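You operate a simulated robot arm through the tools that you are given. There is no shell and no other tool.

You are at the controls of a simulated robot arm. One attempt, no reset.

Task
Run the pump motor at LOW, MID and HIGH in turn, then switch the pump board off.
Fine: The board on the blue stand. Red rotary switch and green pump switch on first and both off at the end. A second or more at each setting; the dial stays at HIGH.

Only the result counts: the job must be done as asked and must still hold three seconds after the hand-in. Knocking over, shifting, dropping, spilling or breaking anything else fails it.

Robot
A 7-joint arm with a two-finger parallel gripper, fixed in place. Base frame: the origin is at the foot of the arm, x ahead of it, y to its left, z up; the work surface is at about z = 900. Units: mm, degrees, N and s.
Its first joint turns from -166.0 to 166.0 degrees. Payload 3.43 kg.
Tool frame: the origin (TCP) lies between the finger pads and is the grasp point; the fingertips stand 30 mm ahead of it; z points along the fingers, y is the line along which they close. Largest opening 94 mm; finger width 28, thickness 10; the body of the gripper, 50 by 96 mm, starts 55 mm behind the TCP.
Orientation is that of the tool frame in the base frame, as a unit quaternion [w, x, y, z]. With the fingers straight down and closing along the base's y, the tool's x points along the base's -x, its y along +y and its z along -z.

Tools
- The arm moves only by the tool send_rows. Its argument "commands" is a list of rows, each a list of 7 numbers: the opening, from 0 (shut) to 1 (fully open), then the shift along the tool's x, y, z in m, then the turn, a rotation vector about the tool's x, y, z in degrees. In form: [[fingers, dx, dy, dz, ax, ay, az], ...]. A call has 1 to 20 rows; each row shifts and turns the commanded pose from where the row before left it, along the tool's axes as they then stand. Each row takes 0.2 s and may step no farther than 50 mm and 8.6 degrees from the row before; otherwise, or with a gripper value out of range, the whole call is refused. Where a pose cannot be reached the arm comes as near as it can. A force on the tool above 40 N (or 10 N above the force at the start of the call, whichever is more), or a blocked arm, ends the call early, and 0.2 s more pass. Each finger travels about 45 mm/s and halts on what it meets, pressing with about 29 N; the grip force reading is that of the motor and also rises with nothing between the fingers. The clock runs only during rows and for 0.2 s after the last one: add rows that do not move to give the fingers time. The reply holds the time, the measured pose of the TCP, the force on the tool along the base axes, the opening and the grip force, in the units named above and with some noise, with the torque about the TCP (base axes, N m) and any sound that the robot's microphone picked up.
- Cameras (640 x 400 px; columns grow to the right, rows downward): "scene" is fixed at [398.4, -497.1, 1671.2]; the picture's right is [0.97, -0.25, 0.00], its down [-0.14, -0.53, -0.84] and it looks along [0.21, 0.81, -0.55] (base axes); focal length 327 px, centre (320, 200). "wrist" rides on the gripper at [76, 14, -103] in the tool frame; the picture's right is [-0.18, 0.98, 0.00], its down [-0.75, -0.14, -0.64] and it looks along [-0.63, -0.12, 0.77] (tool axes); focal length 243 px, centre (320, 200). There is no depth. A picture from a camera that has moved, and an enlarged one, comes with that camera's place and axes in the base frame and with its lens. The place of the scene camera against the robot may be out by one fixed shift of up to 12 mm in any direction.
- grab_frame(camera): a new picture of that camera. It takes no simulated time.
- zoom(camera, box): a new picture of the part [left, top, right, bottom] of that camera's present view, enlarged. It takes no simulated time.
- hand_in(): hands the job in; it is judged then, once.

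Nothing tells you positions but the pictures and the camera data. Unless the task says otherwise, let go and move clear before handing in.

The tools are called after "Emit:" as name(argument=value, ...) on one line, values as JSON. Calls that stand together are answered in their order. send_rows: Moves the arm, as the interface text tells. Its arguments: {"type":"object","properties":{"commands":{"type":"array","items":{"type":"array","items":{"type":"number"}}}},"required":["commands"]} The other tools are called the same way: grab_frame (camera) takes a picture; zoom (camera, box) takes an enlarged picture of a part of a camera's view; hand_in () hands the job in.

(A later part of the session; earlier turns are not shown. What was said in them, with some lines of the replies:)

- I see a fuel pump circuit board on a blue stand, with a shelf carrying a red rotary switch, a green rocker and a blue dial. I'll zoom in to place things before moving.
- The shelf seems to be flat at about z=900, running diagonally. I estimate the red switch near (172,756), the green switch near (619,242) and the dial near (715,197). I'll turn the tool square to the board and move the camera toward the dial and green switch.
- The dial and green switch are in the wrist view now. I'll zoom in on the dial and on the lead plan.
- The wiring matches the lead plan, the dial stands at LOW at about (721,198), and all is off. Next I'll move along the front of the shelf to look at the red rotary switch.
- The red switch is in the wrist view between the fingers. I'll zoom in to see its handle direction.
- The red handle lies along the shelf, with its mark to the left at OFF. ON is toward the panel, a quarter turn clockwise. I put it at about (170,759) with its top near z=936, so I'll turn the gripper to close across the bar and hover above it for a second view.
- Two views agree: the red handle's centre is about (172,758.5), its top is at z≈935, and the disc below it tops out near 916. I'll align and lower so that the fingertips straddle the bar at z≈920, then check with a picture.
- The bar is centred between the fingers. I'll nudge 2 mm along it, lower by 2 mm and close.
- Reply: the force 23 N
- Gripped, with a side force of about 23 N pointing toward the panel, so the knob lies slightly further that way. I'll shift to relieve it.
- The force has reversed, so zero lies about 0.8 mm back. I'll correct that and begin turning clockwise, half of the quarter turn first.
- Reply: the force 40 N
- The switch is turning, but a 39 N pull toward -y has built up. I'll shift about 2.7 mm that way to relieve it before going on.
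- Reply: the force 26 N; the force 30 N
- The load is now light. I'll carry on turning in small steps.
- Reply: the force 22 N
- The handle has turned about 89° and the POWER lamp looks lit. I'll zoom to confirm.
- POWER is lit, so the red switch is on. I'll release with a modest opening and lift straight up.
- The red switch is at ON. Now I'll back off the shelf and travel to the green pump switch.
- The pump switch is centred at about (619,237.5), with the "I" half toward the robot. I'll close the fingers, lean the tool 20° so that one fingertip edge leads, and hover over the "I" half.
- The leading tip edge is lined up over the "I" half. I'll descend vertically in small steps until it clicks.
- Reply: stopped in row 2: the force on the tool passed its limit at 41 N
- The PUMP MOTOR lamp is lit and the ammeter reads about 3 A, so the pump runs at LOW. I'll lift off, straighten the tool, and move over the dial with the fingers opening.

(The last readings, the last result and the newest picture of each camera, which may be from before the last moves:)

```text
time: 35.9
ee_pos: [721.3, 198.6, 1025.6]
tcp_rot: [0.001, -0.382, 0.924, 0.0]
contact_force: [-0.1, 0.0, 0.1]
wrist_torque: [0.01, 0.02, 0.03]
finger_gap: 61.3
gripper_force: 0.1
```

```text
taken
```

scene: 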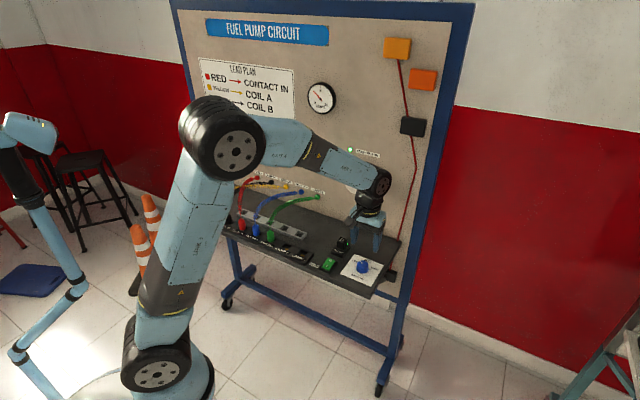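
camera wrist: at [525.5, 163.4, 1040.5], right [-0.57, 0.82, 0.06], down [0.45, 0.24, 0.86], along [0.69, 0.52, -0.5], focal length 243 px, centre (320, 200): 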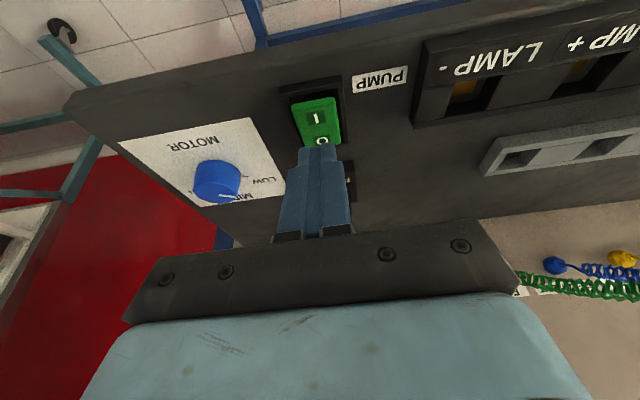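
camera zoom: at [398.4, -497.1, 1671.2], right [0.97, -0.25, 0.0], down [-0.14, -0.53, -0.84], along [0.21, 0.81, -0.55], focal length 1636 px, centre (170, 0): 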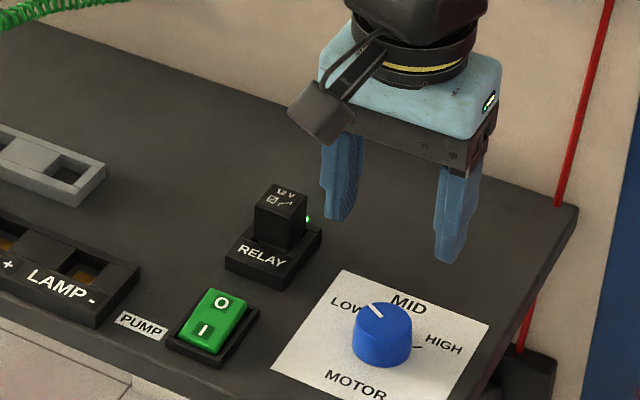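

The dial's centre refines to about (719.5,197.3), with its top near z=924. I'll pre-turn the tool 30° counter-clockwise to leave room for the turn, then descend around the knob.

Emit:
send_rows(commands=[[0.65, 0.0022, 0.0003, 0, 0, 0, 0], [0.65, 0, 0, 0, 0, 0, -7.5], [0.65, 0, 0, 0, 0, 0, -7.5], [0.65, 0, 0, 0, 0, 0, -7.5], [0.65, 0, 0, 0, 0, 0, -7.5], [0.65, 0, 0, 0.02, 0, 0, 0], [0.65, 0, 0, 0.02, 0, 0, 0], [0.65, 0, 0, 0.015, 0, 0, 0], [0.65, 0, 0, 0, 0, 0, 0]])

Emit:
zoom(camera="wrist", box=[240, 80, 400, 200])

```text
time: 37.9
ee_pos: [720.7, 195.8, 970.3]
tcp_rot: [0.002, -0.609, 0.793, -0.001]
contact_force: [-0.1, 0.1, 0.0]
wrist_torque: [0.0, 0.02, 0.0]
finger_gap: 61.0
gripper_force: 0.0
```

```text
3.33 times, centred on (320, 140) of wrist
camera zoom: at [684.9, 126.1, 1072.7], right [-0.9, 0.43, 0.0], down [0.33, 0.69, 0.64], along [0.28, 0.58, -0.77], focal length 809 px, centre (320, 400)
```

zoom: 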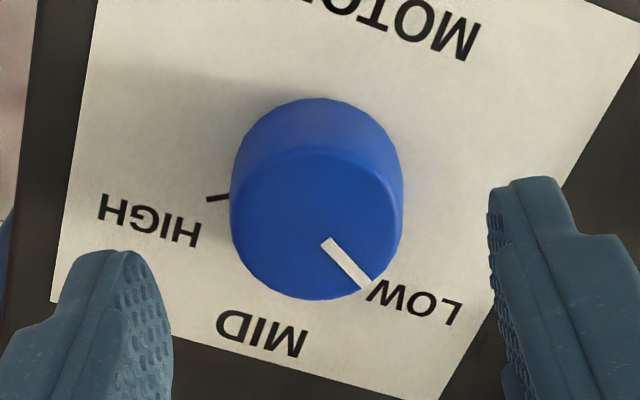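

The knob is centred between the fingers to within a couple of millimetres. I'll descend the last 33 mm and close.

Emit:
send_rows(commands=[[0.65, 0, 0, 0.015, 0, 0, 0], [0.65, 0, 0, 0.012, 0, 0, 0], [0.65, 0, 0, 0.006, 0, 0, 0], [0.65, 0, 0, 0, 0, 0, 0], [0, 0, 0, 0, 0, 0, 0], [0, 0, 0, 0, 0, 0, 0], [0, 0, 0, 0, 0, 0, 0]])

Emit:
zoom(camera="wrist", box=[240, 80, 400, 200])

Emit:
zoom(camera="scene", box=[290, 200, 410, 280])

```text
time: 39.5
ee_pos: [719.7, 198.1, 936.6]
tcp_rot: [0.002, -0.608, 0.794, -0.001]
contact_force: [7.5, -1.7, -1.4]
wrist_torque: [0.18, -0.44, -0.01]
finger_gap: 36.8
gripper_force: 41.5
```

```text
3.33 times, centred on (320, 140) of wrist
camera zoom: at [686.2, 126.9, 1038.5], right [-0.9, 0.43, 0.0], down [0.33, 0.69, 0.64], along [0.28, 0.58, -0.76], focal length 809 px, centre (320, 400)
```

zoom: 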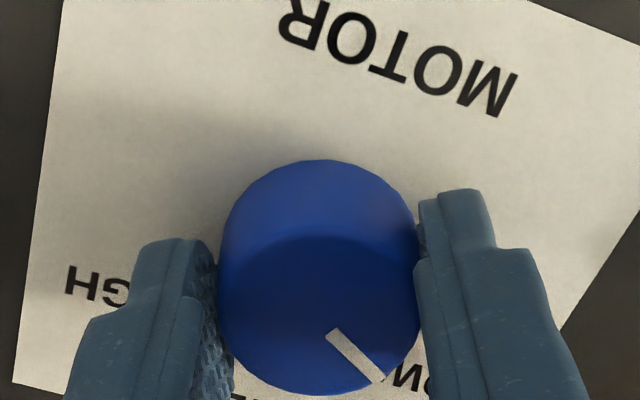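

```text
5.00 times, centred on (350, 240) of scene
camera zoom: at [398.4, -497.1, 1671.2], right [0.97, -0.25, 0.0], down [-0.14, -0.53, -0.84], along [0.21, 0.81, -0.55], focal length 1636 px, centre (170, 0)
```

zoom: 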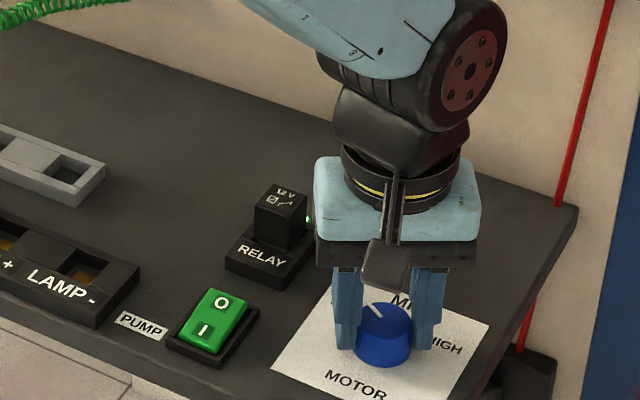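

The dial is gripped with little side force. LOW to HIGH spans about 120°, so MID is 60° clockwise; I'll turn the first half and check.

Emit:
send_rows(commands=[[0, 0, -0.0004, 0, 0, 0, 6], [0, 0, 0, 0, 0, 0, 6], [0, 0, 0, 0, 0, 0, 6], [0, 0, 0, 0, 0, 0, 6], [0, 0, 0, 0, 0, 0, 6], [0, 0, 0, 0, 0, 0, 0]])

Emit:
zoom(camera="wrist", box=[240, 80, 400, 200])

Emit:
zoom(camera="scene", box=[290, 70, 410, 200])

```text
time: 40.9
ee_pos: [720.8, 196.5, 935.8]
tcp_rot: [0.001, -0.382, 0.924, 0.001]
contact_force: [1.8, -0.8, -17.4]
wrist_torque: [-0.26, 0.13, 0.0]
finger_gap: 36.7
gripper_force: 45.4
```

```text
3.33 times, centred on (320, 140) of wrist
camera zoom: at [655.8, 153.4, 1038.7], right [-0.56, 0.83, 0.0], down [0.63, 0.43, 0.64], along [0.53, 0.36, -0.77], focal length 809 px, centre (320, 400)
```

zoom: 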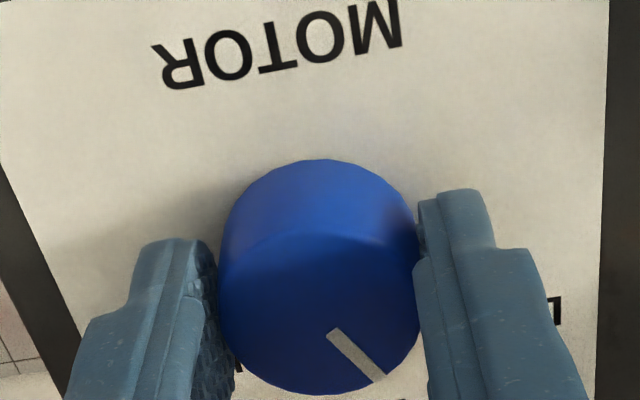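

```text
3.08 times, centred on (350, 135) of scene
camera zoom: at [398.4, -497.1, 1671.2], right [0.97, -0.25, 0.0], down [-0.14, -0.53, -0.84], along [0.21, 0.81, -0.55], focal length 1007 px, centre (228, 400)
```

zoom: 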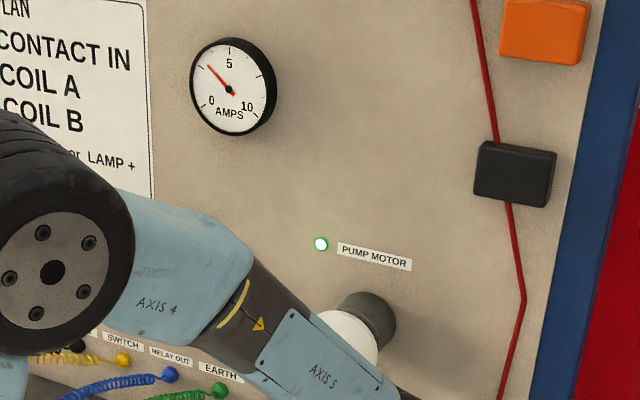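

Emit:
send_rows(commands=[[0, 0, 0, 0.0008, 0, 0, 6], [0, 0, 0, 0, 0, 0, 6], [0, 0, 0, 0, 0, 0, 6], [0, 0, 0, 0, 0, 0, 6], [0, 0, 0, 0, 0, 0, 6], [0, 0, 0, 0, 0, 0, 0], [0, 0, 0, 0, 0, 0, 0]])

Emit:
zoom(camera="scene", box=[290, 70, 410, 200])

Emit:
zoom(camera="wrist", box=[240, 80, 400, 200])

Emit:
zoom(camera="scene", box=[290, 200, 410, 280])

```text
time: 42.5
ee_pos: [720.4, 198.4, 936.1]
tcp_rot: [0.001, -0.13, 0.992, 0.0]
contact_force: [-1.6, 4.7, 0.3]
wrist_torque: [0.27, -0.1, 0.01]
finger_gap: 36.4
gripper_force: 45.1
```

```text
3.08 times, centred on (350, 135) of scene
camera zoom: at [398.4, -497.1, 1671.2], right [0.97, -0.25, 0.0], down [-0.14, -0.53, -0.84], along [0.21, 0.81, -0.55], focal length 1007 px, centre (228, 400)
```

zoom: 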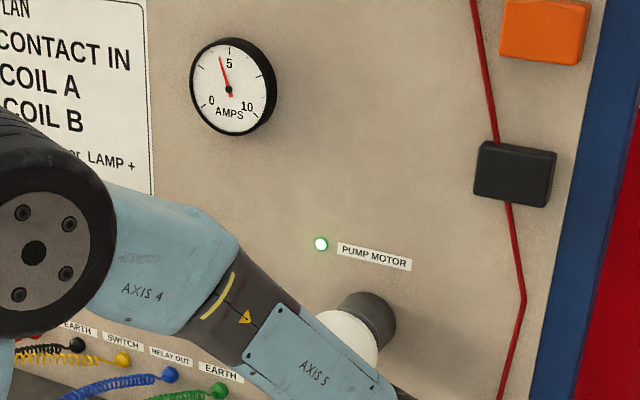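

```text
3.33 times, centred on (320, 140) of wrist
camera zoom: at [642.1, 191.4, 1038.6], right [-0.08, 1.0, 0.0], down [0.76, 0.06, 0.64], along [0.64, 0.05, -0.76], focal length 809 px, centre (320, 400)
```

zoom: 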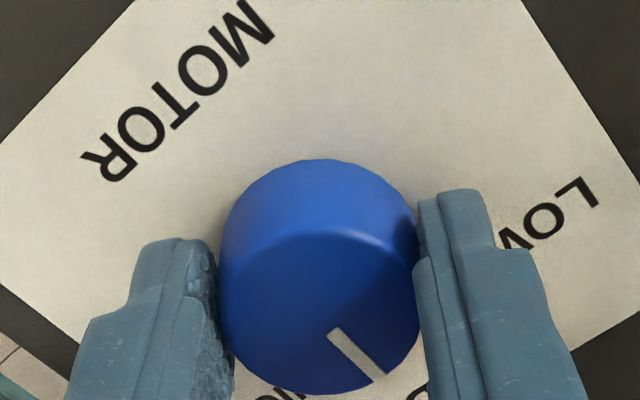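

```text
5.00 times, centred on (350, 240) of scene
camera zoom: at [398.4, -497.1, 1671.2], right [0.97, -0.25, 0.0], down [-0.14, -0.53, -0.84], along [0.21, 0.81, -0.55], focal length 1636 px, centre (170, 0)
```

zoom: 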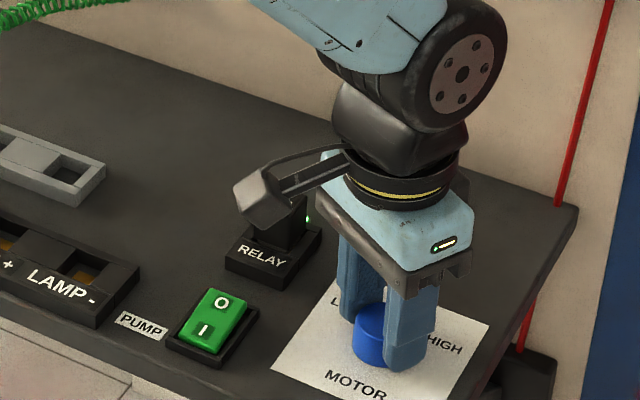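

The ammeter has stepped up to about 4.4 A, so this is MID. I'll hold here for a couple of seconds.

Emit:
send_rows(commands=[[0, 0, 0, 0, 0, 0, 0], [0, 0, 0, 0, 0, 0, 0], [0, 0, 0, 0, 0, 0, 0], [0, 0, 0, 0, 0, 0, 0], [0, 0, 0, 0, 0, 0, 0], [0, 0, 0, 0, 0, 0, 0], [0, 0, 0, 0, 0, 0, 0], [0, 0, 0, 0, 0, 0, 0], [0, 0, 0, 0, 0, 0, 0], [0, 0, 0, 0, 0, 0, 0]])

Emit:
zoom(camera="scene", box=[290, 70, 410, 200])

```text
time: 44.7
ee_pos: [721.1, 196.6, 935.8]
tcp_rot: [0.002, -0.131, 0.991, 0.0]
contact_force: [-1.2, 10.3, 5.0]
wrist_torque: [0.33, 0.0, -0.04]
finger_gap: 36.7
gripper_force: 44.8
```

```text
3.08 times, centred on (350, 135) of scene
camera zoom: at [398.4, -497.1, 1671.2], right [0.97, -0.25, 0.0], down [-0.14, -0.53, -0.84], along [0.21, 0.81, -0.55], focal length 1007 px, centre (228, 400)
```

zoom: 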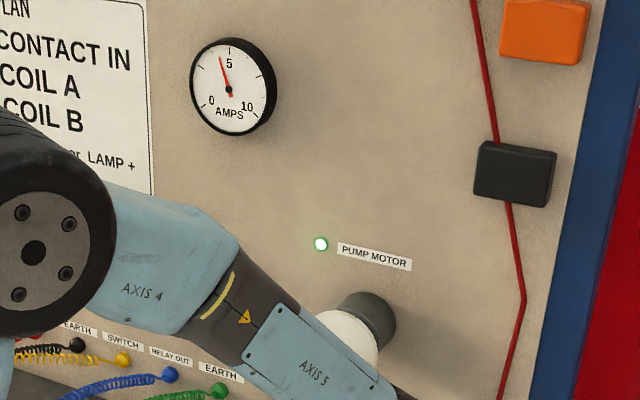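

MID has held steady for over two seconds. Now I'll turn the dial another 60° clockwise to HIGH.

Emit:
send_rows(commands=[[0, 0, 0, 0, 0, 0, 6], [0, 0, 0.0004, 0, 0, 0, 6], [0, 0, 0, 0, 0, 0, 6], [0, 0, 0, 0, 0, 0, 6], [0, 0, 0, 0, 0, 0, 6], [0, 0, 0, 0, 0, 0, 6], [0, 0, 0, 0, 0, 0, 6], [0, 0, 0, 0, 0, 0, 6], [0, 0, 0, 0, 0, 0, 6], [0, 0, 0, 0, 0, 0, 6], [0, 0, 0, 0, 0, 0, 0]])

Emit:
zoom(camera="scene", box=[290, 70, 410, 200])

Emit:
zoom(camera="wrist", box=[240, 80, 400, 200])

```text
time: 47.1
ee_pos: [720.0, 198.4, 934.3]
tcp_rot: [0.001, 0.383, 0.924, 0.002]
contact_force: [2.5, 19.4, 22.7]
wrist_torque: [0.57, -0.09, -0.01]
finger_gap: 36.8
gripper_force: 45.4
```

```text
3.08 times, centred on (350, 135) of scene
camera zoom: at [398.4, -497.1, 1671.2], right [0.97, -0.25, 0.0], down [-0.14, -0.53, -0.84], along [0.21, 0.81, -0.55], focal length 1007 px, centre (228, 400)
```

zoom: 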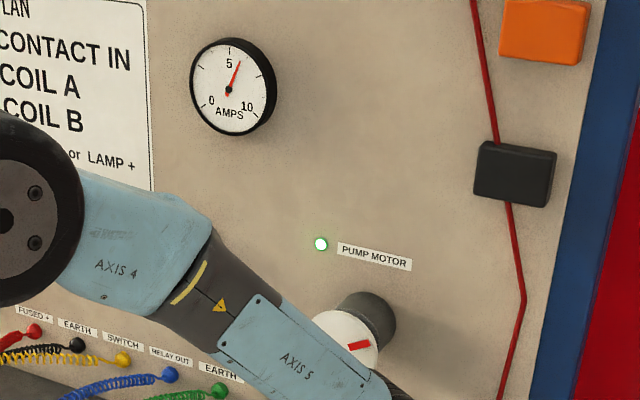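

```text
3.33 times, centred on (320, 140) of wrist
camera zoom: at [675.7, 262.0, 1038.8], right [0.83, 0.56, 0.01], down [0.43, -0.63, 0.64], along [0.37, -0.53, -0.77], focal length 809 px, centre (320, 400)
```

zoom: 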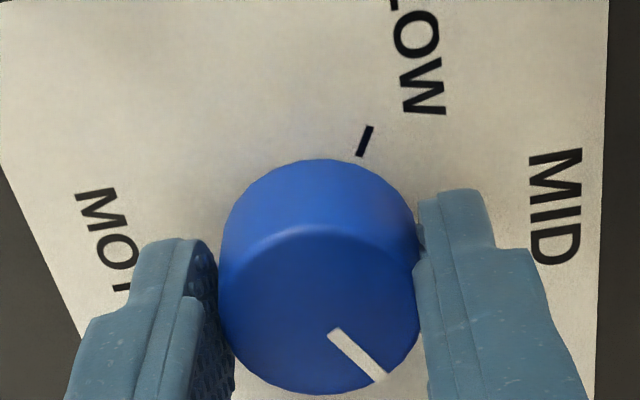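

The ammeter reads about 5.7 A, so this is HIGH. I'll hold for two seconds, release and lift clear.

Emit:
send_rows(commands=[[0, 0, 0, -0.001, 0, 0, 0], [0, 0, 0, 0, 0, 0, 0], [0, 0, 0, 0, 0, 0, 0], [0, 0, 0, 0, 0, 0, 0], [0, 0, 0, 0, 0, 0, 0], [0, 0, 0, 0, 0, 0, 0], [0, 0, 0, 0, 0, 0, 0], [0, 0, 0, 0, 0, 0, 0], [0, 0, 0, 0, 0, 0, 0], [0.65, 0, 0, 0, 0, 0, 0], [0.65, 0, 0, 0, 0, 0, 0], [0.65, 0, 0, 0, 0, 0, 0], [0.65, 0, 0, -0.015, 0, 0, 0], [0.65, 0, 0, -0.03, 0, 0, 0], [0.65, 0, 0, -0.04, 0, 0, 0], [0.65, 0, 0, 0, 0, 0, 0]])

Emit:
zoom(camera="scene", box=[290, 70, 410, 200])

Emit:
zoom(camera="wrist", box=[240, 50, 400, 170])

Emit:
zoom(camera="scene", box=[290, 200, 410, 280])

```text
time: 50.5
ee_pos: [719.1, 196.1, 1022.7]
tcp_rot: [0.002, 0.384, 0.923, 0.001]
contact_force: [-0.8, 0.3, 0.2]
wrist_torque: [0.0, 0.0, 0.0]
finger_gap: 61.2
gripper_force: 0.1
```

```text
3.08 times, centred on (350, 135) of scene
camera zoom: at [398.4, -497.1, 1671.2], right [0.97, -0.25, 0.0], down [-0.14, -0.53, -0.84], along [0.21, 0.81, -0.55], focal length 1007 px, centre (228, 400)
```

zoom: 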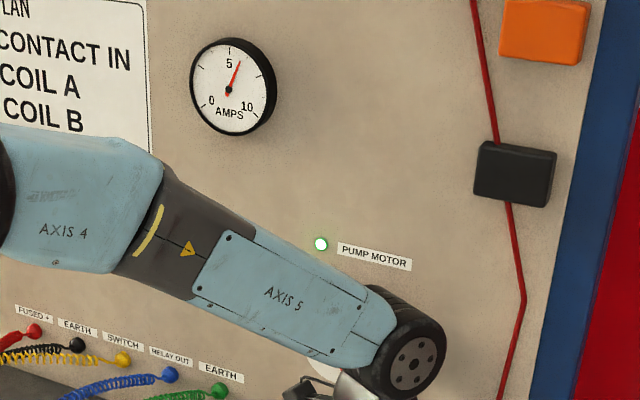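

```text
3.33 times, centred on (320, 110) of wrist
camera zoom: at [675.4, 260.2, 1125.4], right [0.83, 0.56, 0.0], down [0.43, -0.63, 0.64], along [0.36, -0.53, -0.77], focal length 809 px, centre (320, 500)
```

zoom: 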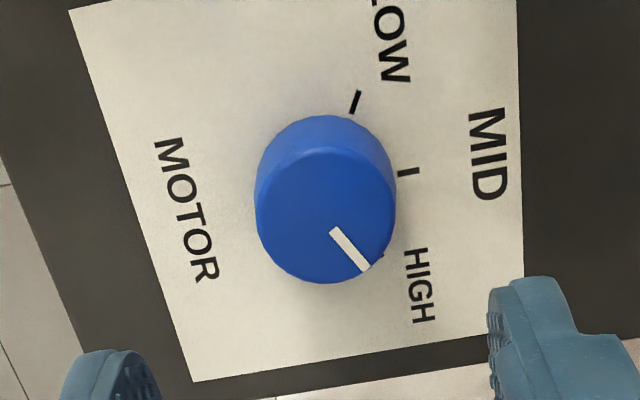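

```text
5.00 times, centred on (350, 240) of scene
camera zoom: at [398.4, -497.1, 1671.2], right [0.97, -0.25, 0.0], down [-0.14, -0.53, -0.84], along [0.21, 0.81, -0.55], focal length 1636 px, centre (170, 0)
```

zoom: 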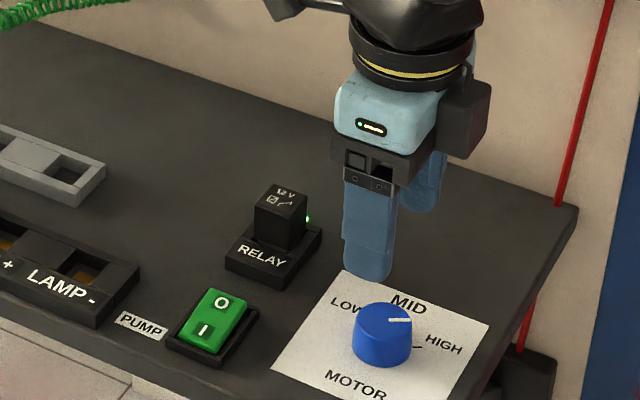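

The dial's mark is at HIGH and the motor is still running. Next I'll turn the tool back square, close the fingers, and move over the "O" half of the pump switch.

Emit:
send_rows(commands=[[0.65, 0, 0, 0, 0, 0, -7.5], [0.65, 0, 0, 0, 0, 0, -7.5], [0.65, 0, 0, 0, 0, 0, -7.5], [0.65, 0, 0, 0, 0, 0, -7.5], [0.65, 0, 0, 0, 0, 0, -7.5], [0.65, 0, 0, 0, 0, 0, -7.5], [0.65, 0, 0, 0, 0, 0, -7.5], [0.65, 0, 0, 0, 0, 0, -7.5], [0.65, 0, 0, 0, 0, 0, -7.5], [0.65, 0, 0, 0, 0, 0, -7.5], [0.65, 0, 0, 0, 0, 0, -7.5], [0.65, 0, 0, 0, 0, 0, -7.5], [0, 0.0092, 0.0329, 0, 0, 0, 0], [0, 0.0092, 0.0329, 0, 0, 0, 0], [0, 0.0092, 0.0329, 0, 0, 0, 0], [0, 0, 0, 0, 0, -6.667, 0], [0, 0, 0, 0, 0, -6.667, 0], [0, 0, 0, 0, 0, -6.667, 0], [0, 0, 0, 0, 0, 0, 0]])

Emit:
grab_frame(camera="wrist")

Emit:
zoom(camera="scene", box=[290, 200, 410, 280])

```text
time: 54.5
ee_pos: [630.7, 247.4, 1021.9]
tcp_rot: [0.163, -0.376, 0.91, 0.067]
contact_force: [-0.4, 0.5, 0.3]
wrist_torque: [-0.02, -0.01, 0.04]
finger_gap: 0.0
gripper_force: 29.0
```

```text
taken
camera wrist: at [544.3, 182.4, 1092.0], right [-0.57, 0.82, 0.06], down [0.44, 0.24, 0.86], along [0.69, 0.52, -0.5], focal length 243 px, centre (320, 200)
```

wrist: 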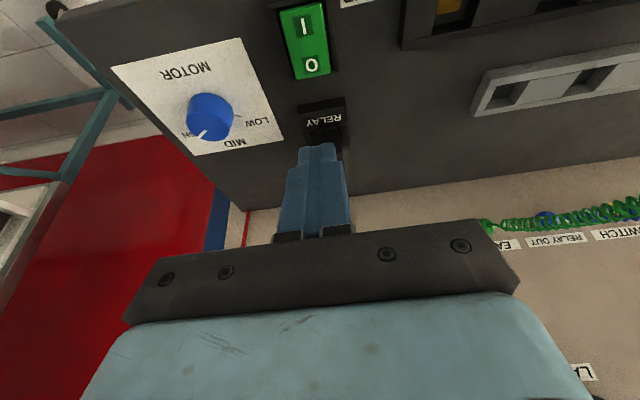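

```text
5.00 times, centred on (350, 240) of scene
camera zoom: at [398.4, -497.1, 1671.2], right [0.97, -0.25, 0.0], down [-0.14, -0.53, -0.84], along [0.21, 0.81, -0.55], focal length 1636 px, centre (170, 0)
```

zoom: 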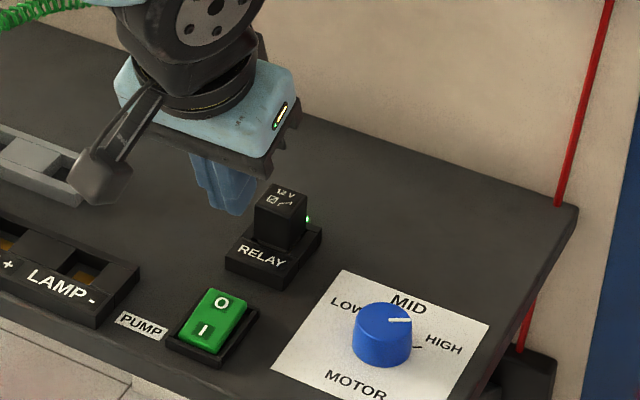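

The tip edge is lined up on the "O" label with clearance from the relay. Descending.

Emit:
send_rows(commands=[[0, 0.00556, 0, 0.01527, 0, 0, 0], [0, 0.00556, 0, 0.01527, 0, 0, 0], [0, 0.00556, 0, 0.01527, 0, 0, 0], [0, 0.00479, 0, 0.01316, 0, 0, 0], [0, 0.00103, 0, 0.00282, 0, 0, 0], [0, 0, 0, 0, 0, 0, 0]])

Emit:
zoom(camera="wrist", box=[260, 70, 380, 160])

Emit:
zoom(camera="scene", box=[290, 200, 410, 280])

```text
time: 55.9
ee_pos: [630.0, 248.8, 955.8]
tcp_rot: [0.162, -0.376, 0.91, 0.067]
contact_force: [0.1, 0.7, 0.5]
wrist_torque: [0.02, 0.02, 0.0]
finger_gap: 0.0
gripper_force: 29.2
```

```text
4.44 times, centred on (320, 115) of wrist
camera zoom: at [544.1, 183.4, 1025.7], right [-0.57, 0.82, 0.06], down [0.44, 0.24, 0.86], along [0.69, 0.52, -0.5], focal length 1078 px, centre (320, 578)
```

zoom: 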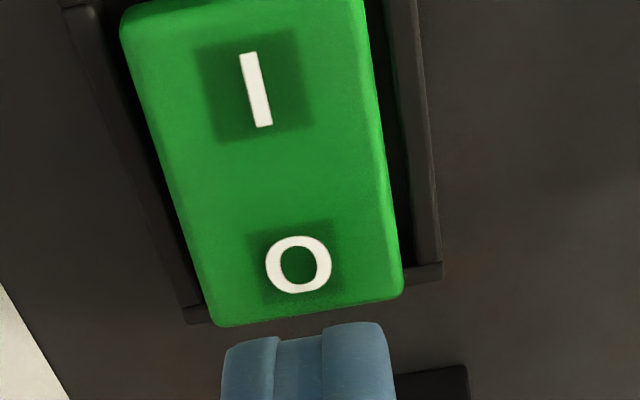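

```text
5.00 times, centred on (350, 240) of scene
camera zoom: at [398.4, -497.1, 1671.2], right [0.97, -0.25, 0.0], down [-0.14, -0.53, -0.84], along [0.21, 0.81, -0.55], focal length 1636 px, centre (170, 0)
```

zoom: 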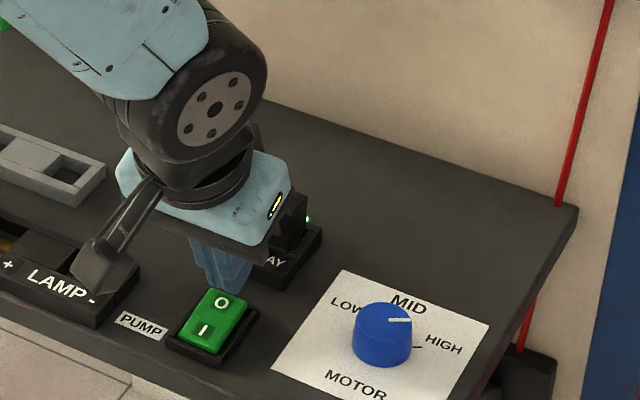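

Emit:
send_rows(commands=[[0, 0.00103, 0, 0.00282, 0, 0, 0], [0, 0.00103, 0, 0.00282, 0, 0, 0], [0, 0.00068, 0, 0.00188, 0, 0, 0], [0, 0, 0, 0, 0, 0, 0]])

Emit:
zoom(camera="wrist", box=[260, 70, 380, 160])

Emit:
zoom(camera="scene", box=[290, 70, 410, 200])

```text
time: 56.9
ee_pos: [632.3, 249.2, 948.5]
tcp_rot: [0.163, -0.376, 0.91, 0.067]
contact_force: [1.2, 0.4, 3.3]
wrist_torque: [0.04, -0.05, -0.04]
finger_gap: 0.1
gripper_force: 28.9
```

```text
4.44 times, centred on (320, 115) of wrist
camera zoom: at [545.2, 182.8, 1018.3], right [-0.57, 0.82, 0.06], down [0.44, 0.24, 0.86], along [0.69, 0.52, -0.5], focal length 1078 px, centre (320, 578)
```

zoom: 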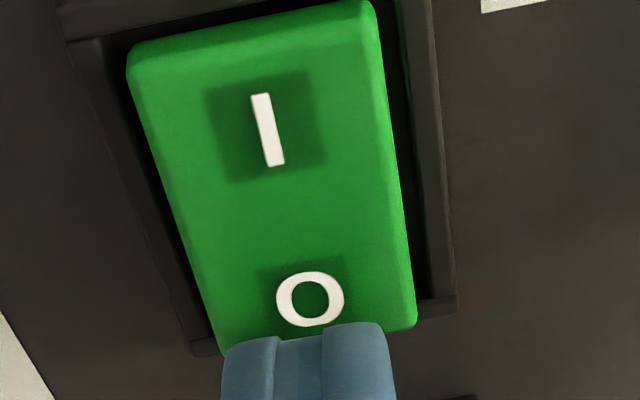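

```text
3.08 times, centred on (350, 135) of scene
camera zoom: at [398.4, -497.1, 1671.2], right [0.97, -0.25, 0.0], down [-0.14, -0.53, -0.84], along [0.21, 0.81, -0.55], focal length 1007 px, centre (228, 400)
```

zoom: 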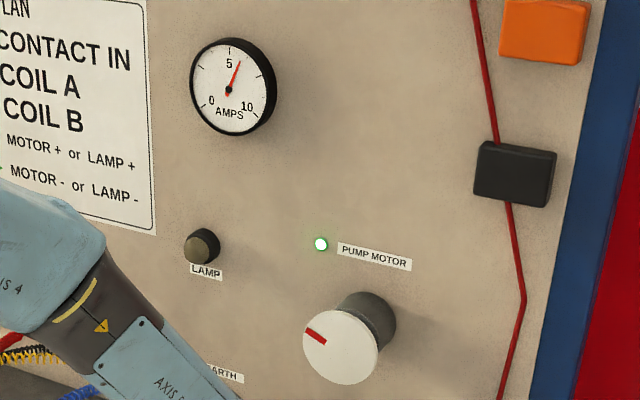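

Contact is just starting near the far end of the rocker. I'll lift slightly, shift 3 mm toward its centre, and press.

Emit:
send_rows(commands=[[0, -0.0007, 0, -0.0019, 0, 0, 0], [0, 0.0028, 0, -0.001, 0, 0, 0], [0, 0.00103, 0, 0.00282, 0, 0, 0], [0, 0.00068, 0, 0.00188, 0, 0, 0], [0, 0, 0, 0, 0, 0, 0]])

Emit:
zoom(camera="scene", box=[290, 70, 410, 200])

```text
time: 58.1
ee_pos: [629.6, 245.5, 945.6]
tcp_rot: [0.163, -0.377, 0.909, 0.067]
contact_force: [-1.8, -1.2, 19.4]
wrist_torque: [-0.11, 0.09, 0.02]
finger_gap: 0.0
gripper_force: 28.9
```

```text
3.08 times, centred on (350, 135) of scene
camera zoom: at [398.4, -497.1, 1671.2], right [0.97, -0.25, 0.0], down [-0.14, -0.53, -0.84], along [0.21, 0.81, -0.55], focal length 1007 px, centre (228, 400)
```

zoom: 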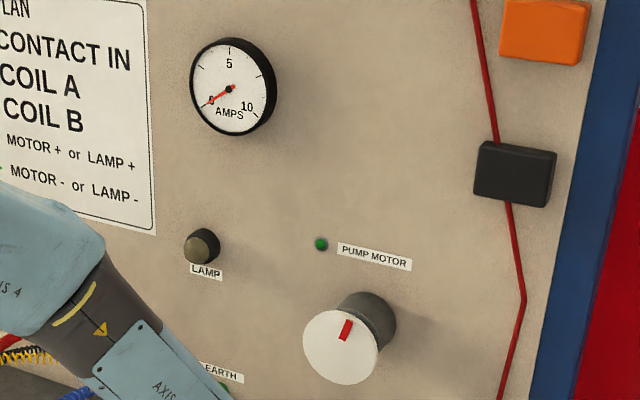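

The pump lamp is out and the ammeter reads zero, so the green switch is off. I'll lift clear, straighten, and travel back to the red switch.

Emit:
send_rows(commands=[[0, -0.0111, 0, -0.03055, 0, 0, 0], [0, -0.0111, 0, -0.03055, 0, 0, 0], [0, -0.0111, 0, -0.03055, 0, 0, 0], [0, -0.0111, 0, -0.03055, 0, 0, 0], [0, 0, 0, 0, 0, 6.667, 0], [0, 0, 0, 0, 0, 6.667, 0], [0, 0, 0, 0, 0, 6.667, 0], [0.4, 0.035, 0, 0, 0, 0, 0], [0.4, 0.035, 0, 0, 0, 0, 0], [0.4, 0, 0, 0, 0, 0, 0]])

Emit:
zoom(camera="scene", box=[290, 200, 410, 280])

Emit:
send_rows(commands=[[0.4, 0, 0.04, 0, 0, 0, 0], [0.4, 0, 0.0456, 0, 0, 0, 0], [0.4, 0, 0.0456, 0, 0, 0, 0], [0.4, 0, 0.0456, 0, 0, 0, 0], [0.4, 0, 0.0456, 0, 0, 0, 0], [0.4, 0, 0.0456, 0, 0, 0, 0], [0.4, 0, 0.0456, 0, 0, 0, 0], [0.4, 0, 0.0456, 0, 0, 0, 0], [0.4, 0, 0.0456, 0, 0, 0, 0], [0.4, 0, 0.0456, 0, 0, 0, 0], [0.4, 0, 0.0456, 0, 0, 0, 0], [0.4, 0, 0.0456, 0, 0, 0, 0], [0.4, 0, 0.0456, 0, 0, 0, 0], [0.4, 0, 0.0456, 0, 0, 0, 0], [0.4, 0, 0.0456, 0, 0, 0, 0], [0.4, -0.03, 0.0086, 0, 0, 0, 0], [0.4, -0.04, 0, 0, 0, 0, 0], [0.4, -0.039, 0, 0.01, 0, 0, 0], [0.4, 0, 0, 0, 0, 0, 0]])

Emit:
grab_frame(camera="wrist")

Emit:
zoom(camera="wrist", box=[240, 60, 400, 180])

```text
time: 60.3
ee_pos: [577.5, 195.3, 1075.6]
tcp_rot: [0.002, -0.382, 0.924, -0.001]
contact_force: [0.2, -0.6, 0.7]
wrist_torque: [-0.02, -0.02, 0.0]
finger_gap: 37.7
gripper_force: 0.0
```

```text
5.00 times, centred on (350, 240) of scene
camera zoom: at [398.4, -497.1, 1671.2], right [0.97, -0.25, 0.0], down [-0.14, -0.53, -0.84], along [0.21, 0.81, -0.55], focal length 1636 px, centre (170, 0)
```

zoom: 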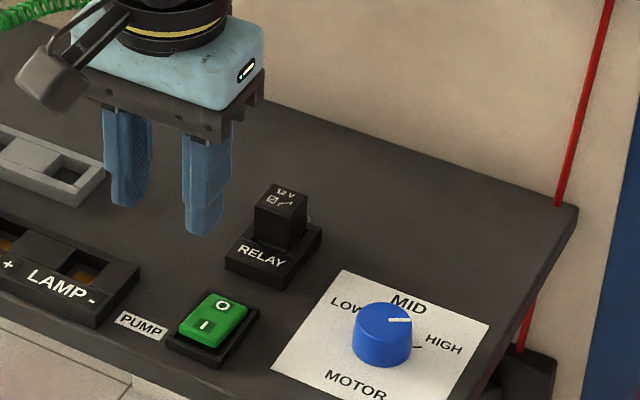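

```text
time: 64.3
ee_pos: [170.6, 760.5, 1063.5]
tcp_rot: [0.002, -0.381, 0.924, -0.001]
contact_force: [1.2, -0.1, -0.5]
wrist_torque: [0.05, 0.0, -0.01]
finger_gap: 37.6
gripper_force: 0.1
```

```text
taken
camera wrist: at [105.0, 716.8, 1166.4], right [-0.56, 0.83, 0.0], down [0.63, 0.43, 0.64], along [0.53, 0.36, -0.76], focal length 243 px, centre (320, 200)
```

wrist: 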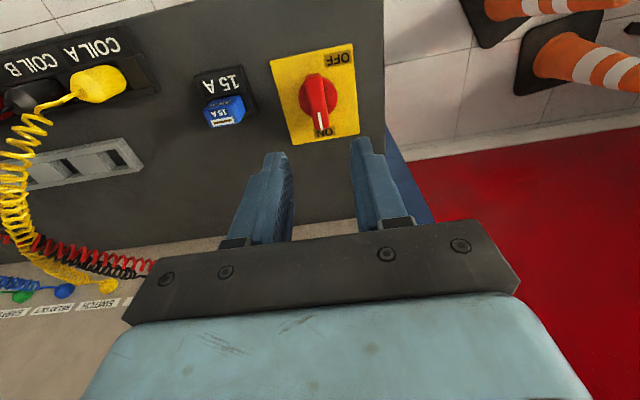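

```text
3.33 times, centred on (320, 120) of wrist
camera zoom: at [105.0, 716.8, 1166.4], right [-0.56, 0.83, 0.0], down [0.63, 0.43, 0.64], along [0.53, 0.36, -0.76], focal length 809 px, centre (320, 467)
```

zoom: 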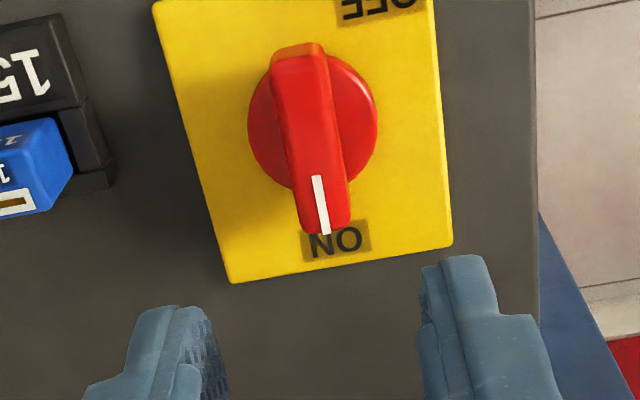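

The red switch is right below with the handle at ON. I'll descend over the bar and check before closing.

Emit:
send_rows(commands=[[0.4, 0, 0, 0.025, 0, 0, 0], [0.4, 0, 0, 0.025, 0, 0, 0], [0.4, 0, 0, 0.025, 0, 0, 0], [0.4, 0, 0, 0.015, 0, 0, 0], [0.4, 0, 0, 0.015, 0, 0, 0], [0.4, 0, 0, 0.007, 0, 0, 0], [0.4, 0, 0, 0, 0, 0, 0]])

Emit:
zoom(camera="wrist", box=[240, 80, 400, 200])

```text
time: 65.9
ee_pos: [171.6, 759.9, 952.3]
tcp_rot: [0.002, -0.382, 0.924, 0.0]
contact_force: [-0.4, -0.6, -0.3]
wrist_torque: [-0.01, 0.0, 0.02]
finger_gap: 37.6
gripper_force: 0.1
```

```text
3.33 times, centred on (320, 140) of wrist
camera zoom: at [106.6, 716.4, 1053.5], right [-0.56, 0.83, 0.0], down [0.63, 0.43, 0.64], along [0.53, 0.36, -0.76], focal length 809 px, centre (320, 400)
```

zoom: 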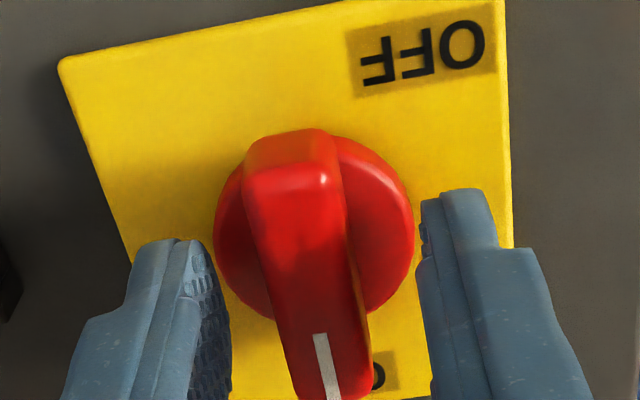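

Compared with the earlier gripped view, the bar sits about 1.7 mm to one side, so I'll correct that and then close.

Emit:
send_rows(commands=[[0.4, 0.0008, -0.0017, 0.001, 0, 0, 0], [0.4, 0, 0, 0, 0, 0, 0], [0, 0, 0, 0, 0, 0, 0], [0, 0, 0, 0, 0, 0, 0], [0, 0, 0, 0, 0, 0, 0]])

```text
time: 67.1
ee_pos: [172.4, 759.0, 949.9]
tcp_rot: [0.003, -0.383, 0.924, 0.0]
contact_force: [-2.5, 2.4, -2.0]
wrist_torque: [0.3, 0.07, -0.03]
finger_gap: 15.8
gripper_force: 43.5
```

Gripped with almost no side force. I'll turn it counter-clockwise in stages.

Emit:
send_rows(commands=[[0, 0, 0, 0, 0, 0, -5], [0, 0, 0, 0, 0, 0, -5], [0, 0, 0, 0, 0, 0, -5], [0, 0, 0, 0, 0, 0, -5], [0, 0, 0, 0, 0, 0, -5], [0, 0, 0, 0, 0, 0, 0]])

```text
time: 68.5
ee_pos: [171.9, 759.0, 949.7]
tcp_rot: [0.003, -0.574, 0.819, -0.001]
contact_force: [5.5, -0.7, -10.0]
wrist_torque: [0.89, -0.28, 0.0]
finger_gap: 16.0
gripper_force: 44.9
```

Emit:
send_rows(commands=[[0, 0, -0.0003, 0.0004, 0, 0, -5], [0, 0, 0, 0, 0, 0, -5], [0, 0, 0, 0, 0, 0, -5], [0, 0, 0, 0, 0, 0, -5], [0, 0, 0, 0, 0, 0, -5], [0, 0, 0, 0, 0, 0, 0]])

```text
time: 69.9
ee_pos: [172.2, 759.1, 951.4]
tcp_rot: [-0.002, 0.737, -0.676, 0.001]
contact_force: [15.3, 13.1, -3.9]
wrist_torque: [0.72, -0.12, -0.04]
finger_gap: 15.7
gripper_force: 45.0
```

The turn is at about 50°, with some side force toward +x and +y. I'll relieve it and continue.

Emit:
send_rows(commands=[[0, -0.0007, -0.001, 0, 0, 0, -4], [0, 0, 0, 0, 0, 0, -5], [0, 0, 0, 0, 0, 0, -5], [0, 0, 0, 0, 0, 0, -5], [0, 0, 0, 0, 0, 0, 0]])

```text
time: 71.1
ee_pos: [174.5, 758.3, 950.3]
tcp_rot: [-0.001, 0.839, -0.545, 0.002]
contact_force: [12.7, -8.7, -3.1]
wrist_torque: [-0.65, -0.13, -0.03]
finger_gap: 15.9
gripper_force: 44.9
```

Emit:
send_rows(commands=[[0, 0.0007, -0.0005, 0, 0, 0, -5], [0, 0, 0, 0, 0, 0, -5], [0, 0, 0, 0, 0, 0, -5], [0, 0, 0, 0, 0, 0, -5], [0, 0, 0, 0, 0, 0, 0]])

Emit:
zoom(camera="scene", box=[190, 130, 250, 170])

Emit:
zoom(camera="wrist", box=[240, 80, 400, 200])

```text
time: 72.3
ee_pos: [175.6, 758.0, 951.1]
tcp_rot: [-0.001, 0.921, -0.39, 0.0]
contact_force: [11.2, 6.2, -5.6]
wrist_torque: [0.97, 0.82, -0.01]
finger_gap: 15.8
gripper_force: 45.2
```

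```text
10.00 times, centred on (220, 150) of scene
camera zoom: at [398.4, -497.1, 1671.2], right [0.97, -0.25, 0.0], down [-0.14, -0.53, -0.84], along [0.21, 0.81, -0.55], focal length 3272 px, centre (1320, 700)
```

zoom: 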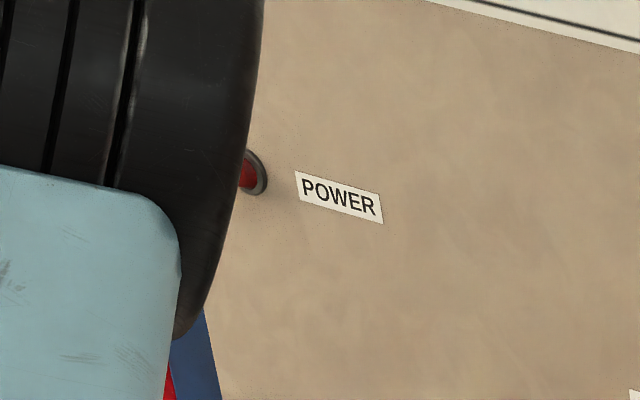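

```text
3.33 times, centred on (320, 140) of wrist
camera zoom: at [216.3, 693.4, 1052.9], right [-0.83, -0.55, 0.0], down [-0.42, 0.64, 0.64], along [-0.35, 0.54, -0.77], focal length 809 px, centre (320, 400)
```

zoom: 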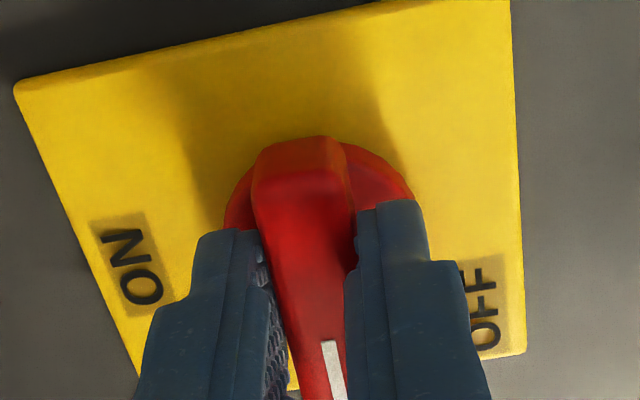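

The POWER lamp is out and the handle is back at OFF. I'll relieve the side load, release, lift and back away.

Emit:
send_rows(commands=[[0, 0.0002, -0.0006, 0, 0, 0, 0], [0.5, 0, 0, 0, 0, 0, 0], [0.5, 0, 0, 0, 0, 0, 0], [0.5, 0, 0, 0, 0, 0, 0], [0.5, 0, 0, -0.015, 0, 0, 0], [0.5, 0, 0, -0.03, 0, 0, 0], [0.5, 0, 0, -0.04, 0, 0, 0], [0.5, 0, 0, -0.045, 0, 0, 0], [0.5, 0, 0.04, -0.01, 0, 0, 0], [0.5, 0, 0.04, 0, 0, 0, 0], [0.5, 0, 0.04, 0, 0, 0, 0], [0.5, 0, 0, 0, 0, 0, 0]])

Emit:
grab_frame(camera="scene")

Emit:
grab_frame(camera="wrist")

Emit:
zoom(camera="scene", box=[290, 200, 410, 280])

Emit:
zoom(camera="scene", box=[160, 130, 340, 250])

Emit:
zoom(camera="scene", box=[290, 70, 410, 200])

```text
time: 74.9
ee_pos: [87.9, 675.2, 1091.4]
tcp_rot: [-0.001, 0.92, -0.391, 0.002]
contact_force: [0.9, 0.1, 0.0]
wrist_torque: [-0.03, 0.01, -0.02]
finger_gap: 47.0
gripper_force: 0.1
```

```text
taken
```

scene: 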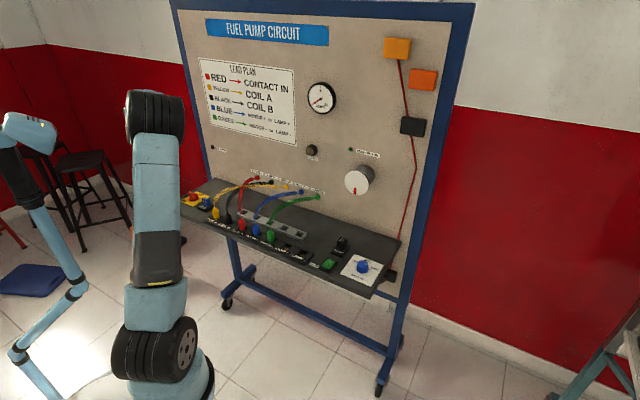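

```text
taken
camera wrist: at [128.7, 609.8, 1194.2], right [-0.84, -0.55, 0.0], down [-0.42, 0.64, 0.64], along [-0.35, 0.54, -0.77], focal length 243 px, centre (320, 200)
```

wrist: 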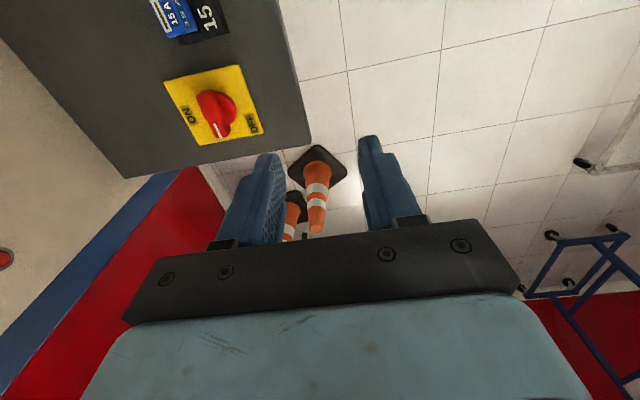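

```text
5.00 times, centred on (350, 240) of scene
camera zoom: at [398.4, -497.1, 1671.2], right [0.97, -0.25, 0.0], down [-0.14, -0.53, -0.84], along [0.21, 0.81, -0.55], focal length 1636 px, centre (170, 0)
```

zoom: 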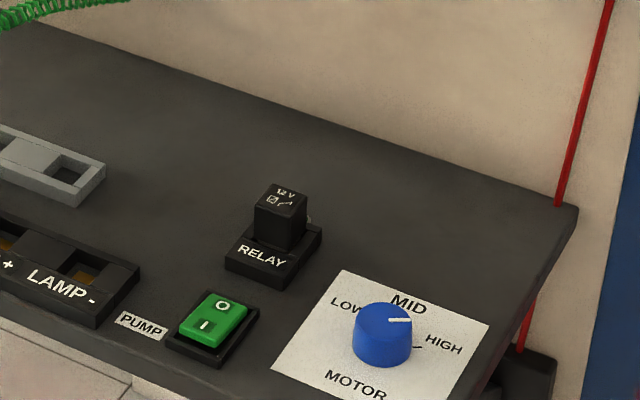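

```text
3.33 times, centred on (250, 190) of scene
camera zoom: at [398.4, -497.1, 1671.2], right [0.97, -0.25, 0.0], down [-0.14, -0.53, -0.84], along [0.21, 0.81, -0.55], focal length 1090 px, centre (553, 233)
```

zoom: 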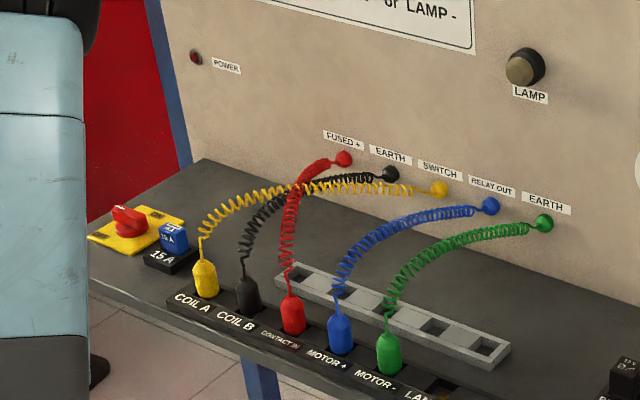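

```text
3.08 times, centred on (350, 135) of scene
camera zoom: at [398.4, -497.1, 1671.2], right [0.97, -0.25, 0.0], down [-0.14, -0.53, -0.84], along [0.21, 0.81, -0.55], focal length 1007 px, centre (228, 400)
```

zoom: 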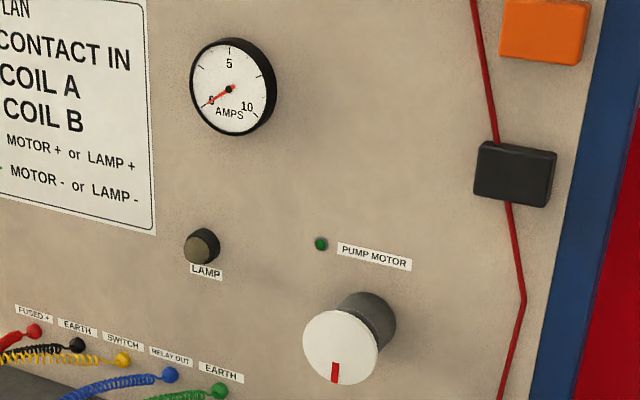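

All looks off: POWER and PUMP MOTOR lamps are out, the ammeter is at zero, the red handle is at OFF, and the dial is at HIGH. I'll wait briefly to confirm the motor has stopped and the red switch holds.

Emit:
send_rows(commands=[[0.5, 0, 0, 0, 0, 0, 0], [0.5, 0, 0, 0, 0, 0, 0], [0.5, 0, 0, 0, 0, 0, 0], [0.5, 0, 0, 0, 0, 0, 0], [0.5, 0, 0, 0, 0, 0, 0]])

Emit:
zoom(camera="scene", box=[290, 70, 410, 200])

Emit:
zoom(camera="wrist", box=[150, 50, 270, 150])

```text
time: 76.1
ee_pos: [88.5, 675.1, 1091.1]
tcp_rot: [-0.001, 0.92, -0.392, 0.002]
contact_force: [0.0, -0.2, -0.9]
wrist_torque: [0.03, -0.01, 0.01]
finger_gap: 46.9
gripper_force: 0.0
```

```text
3.08 times, centred on (350, 135) of scene
camera zoom: at [398.4, -497.1, 1671.2], right [0.97, -0.25, 0.0], down [-0.14, -0.53, -0.84], along [0.21, 0.81, -0.55], focal length 1007 px, centre (228, 400)
```

zoom: 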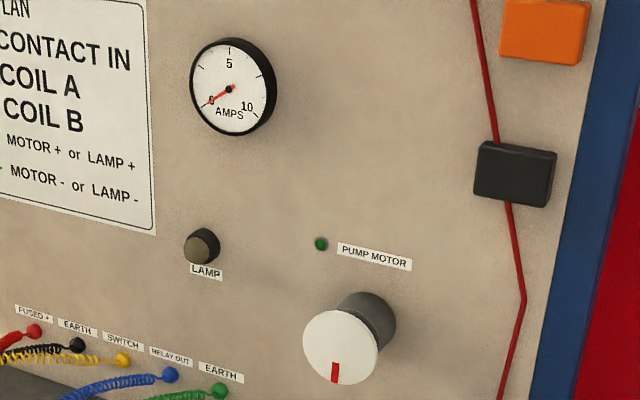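

```text
4.00 times, centred on (210, 100) of wrist
camera zoom: at [129.0, 610.0, 1194.2], right [-0.84, -0.55, 0.0], down [-0.42, 0.64, 0.64], along [-0.35, 0.54, -0.77], focal length 970 px, centre (760, 600)
```

zoom: 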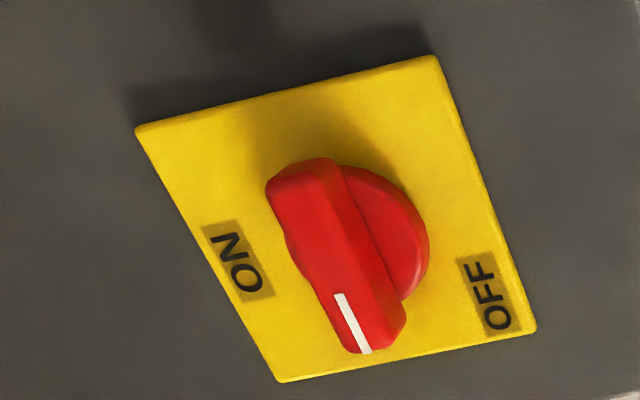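

The motor has stopped, both switches are off, the dial is at HIGH, and the arm is clear of the board. Handing in.

Emit:
hand_in()

```text
The job is handed in.
```

The pump motor ran at LOW, MID and HIGH in turn, and the pump board is now switched off. The job is handed in; I have not seen how it was judged.

| Setting | Ammeter reading | Time held |
|---|---|---|
| LOW | about 3 A | about 7 s |
| MID | about 4.4 A | more than 2 s |
| HIGH | about 5.7 A | more than 10 s |

- **Switching on:** I turned the red rotary switch on first, then the green pump switch. The POWER and PUMP MOTOR lamps both lit.
- **Switching off:** I switched the green switch off first, then the red. Both lamps are out, the ammeter reads zero and the motor has stopped.
- **Final state:** the dial is at HIGH, and the leads, fuse and relay look undisturbed. The gripper is open and clear of the board.

While I was switching the pump on, the force on the tool briefly passed its limit at 41 N and stopped that move. The switch had already gone over, and I saw nothing move out of place.
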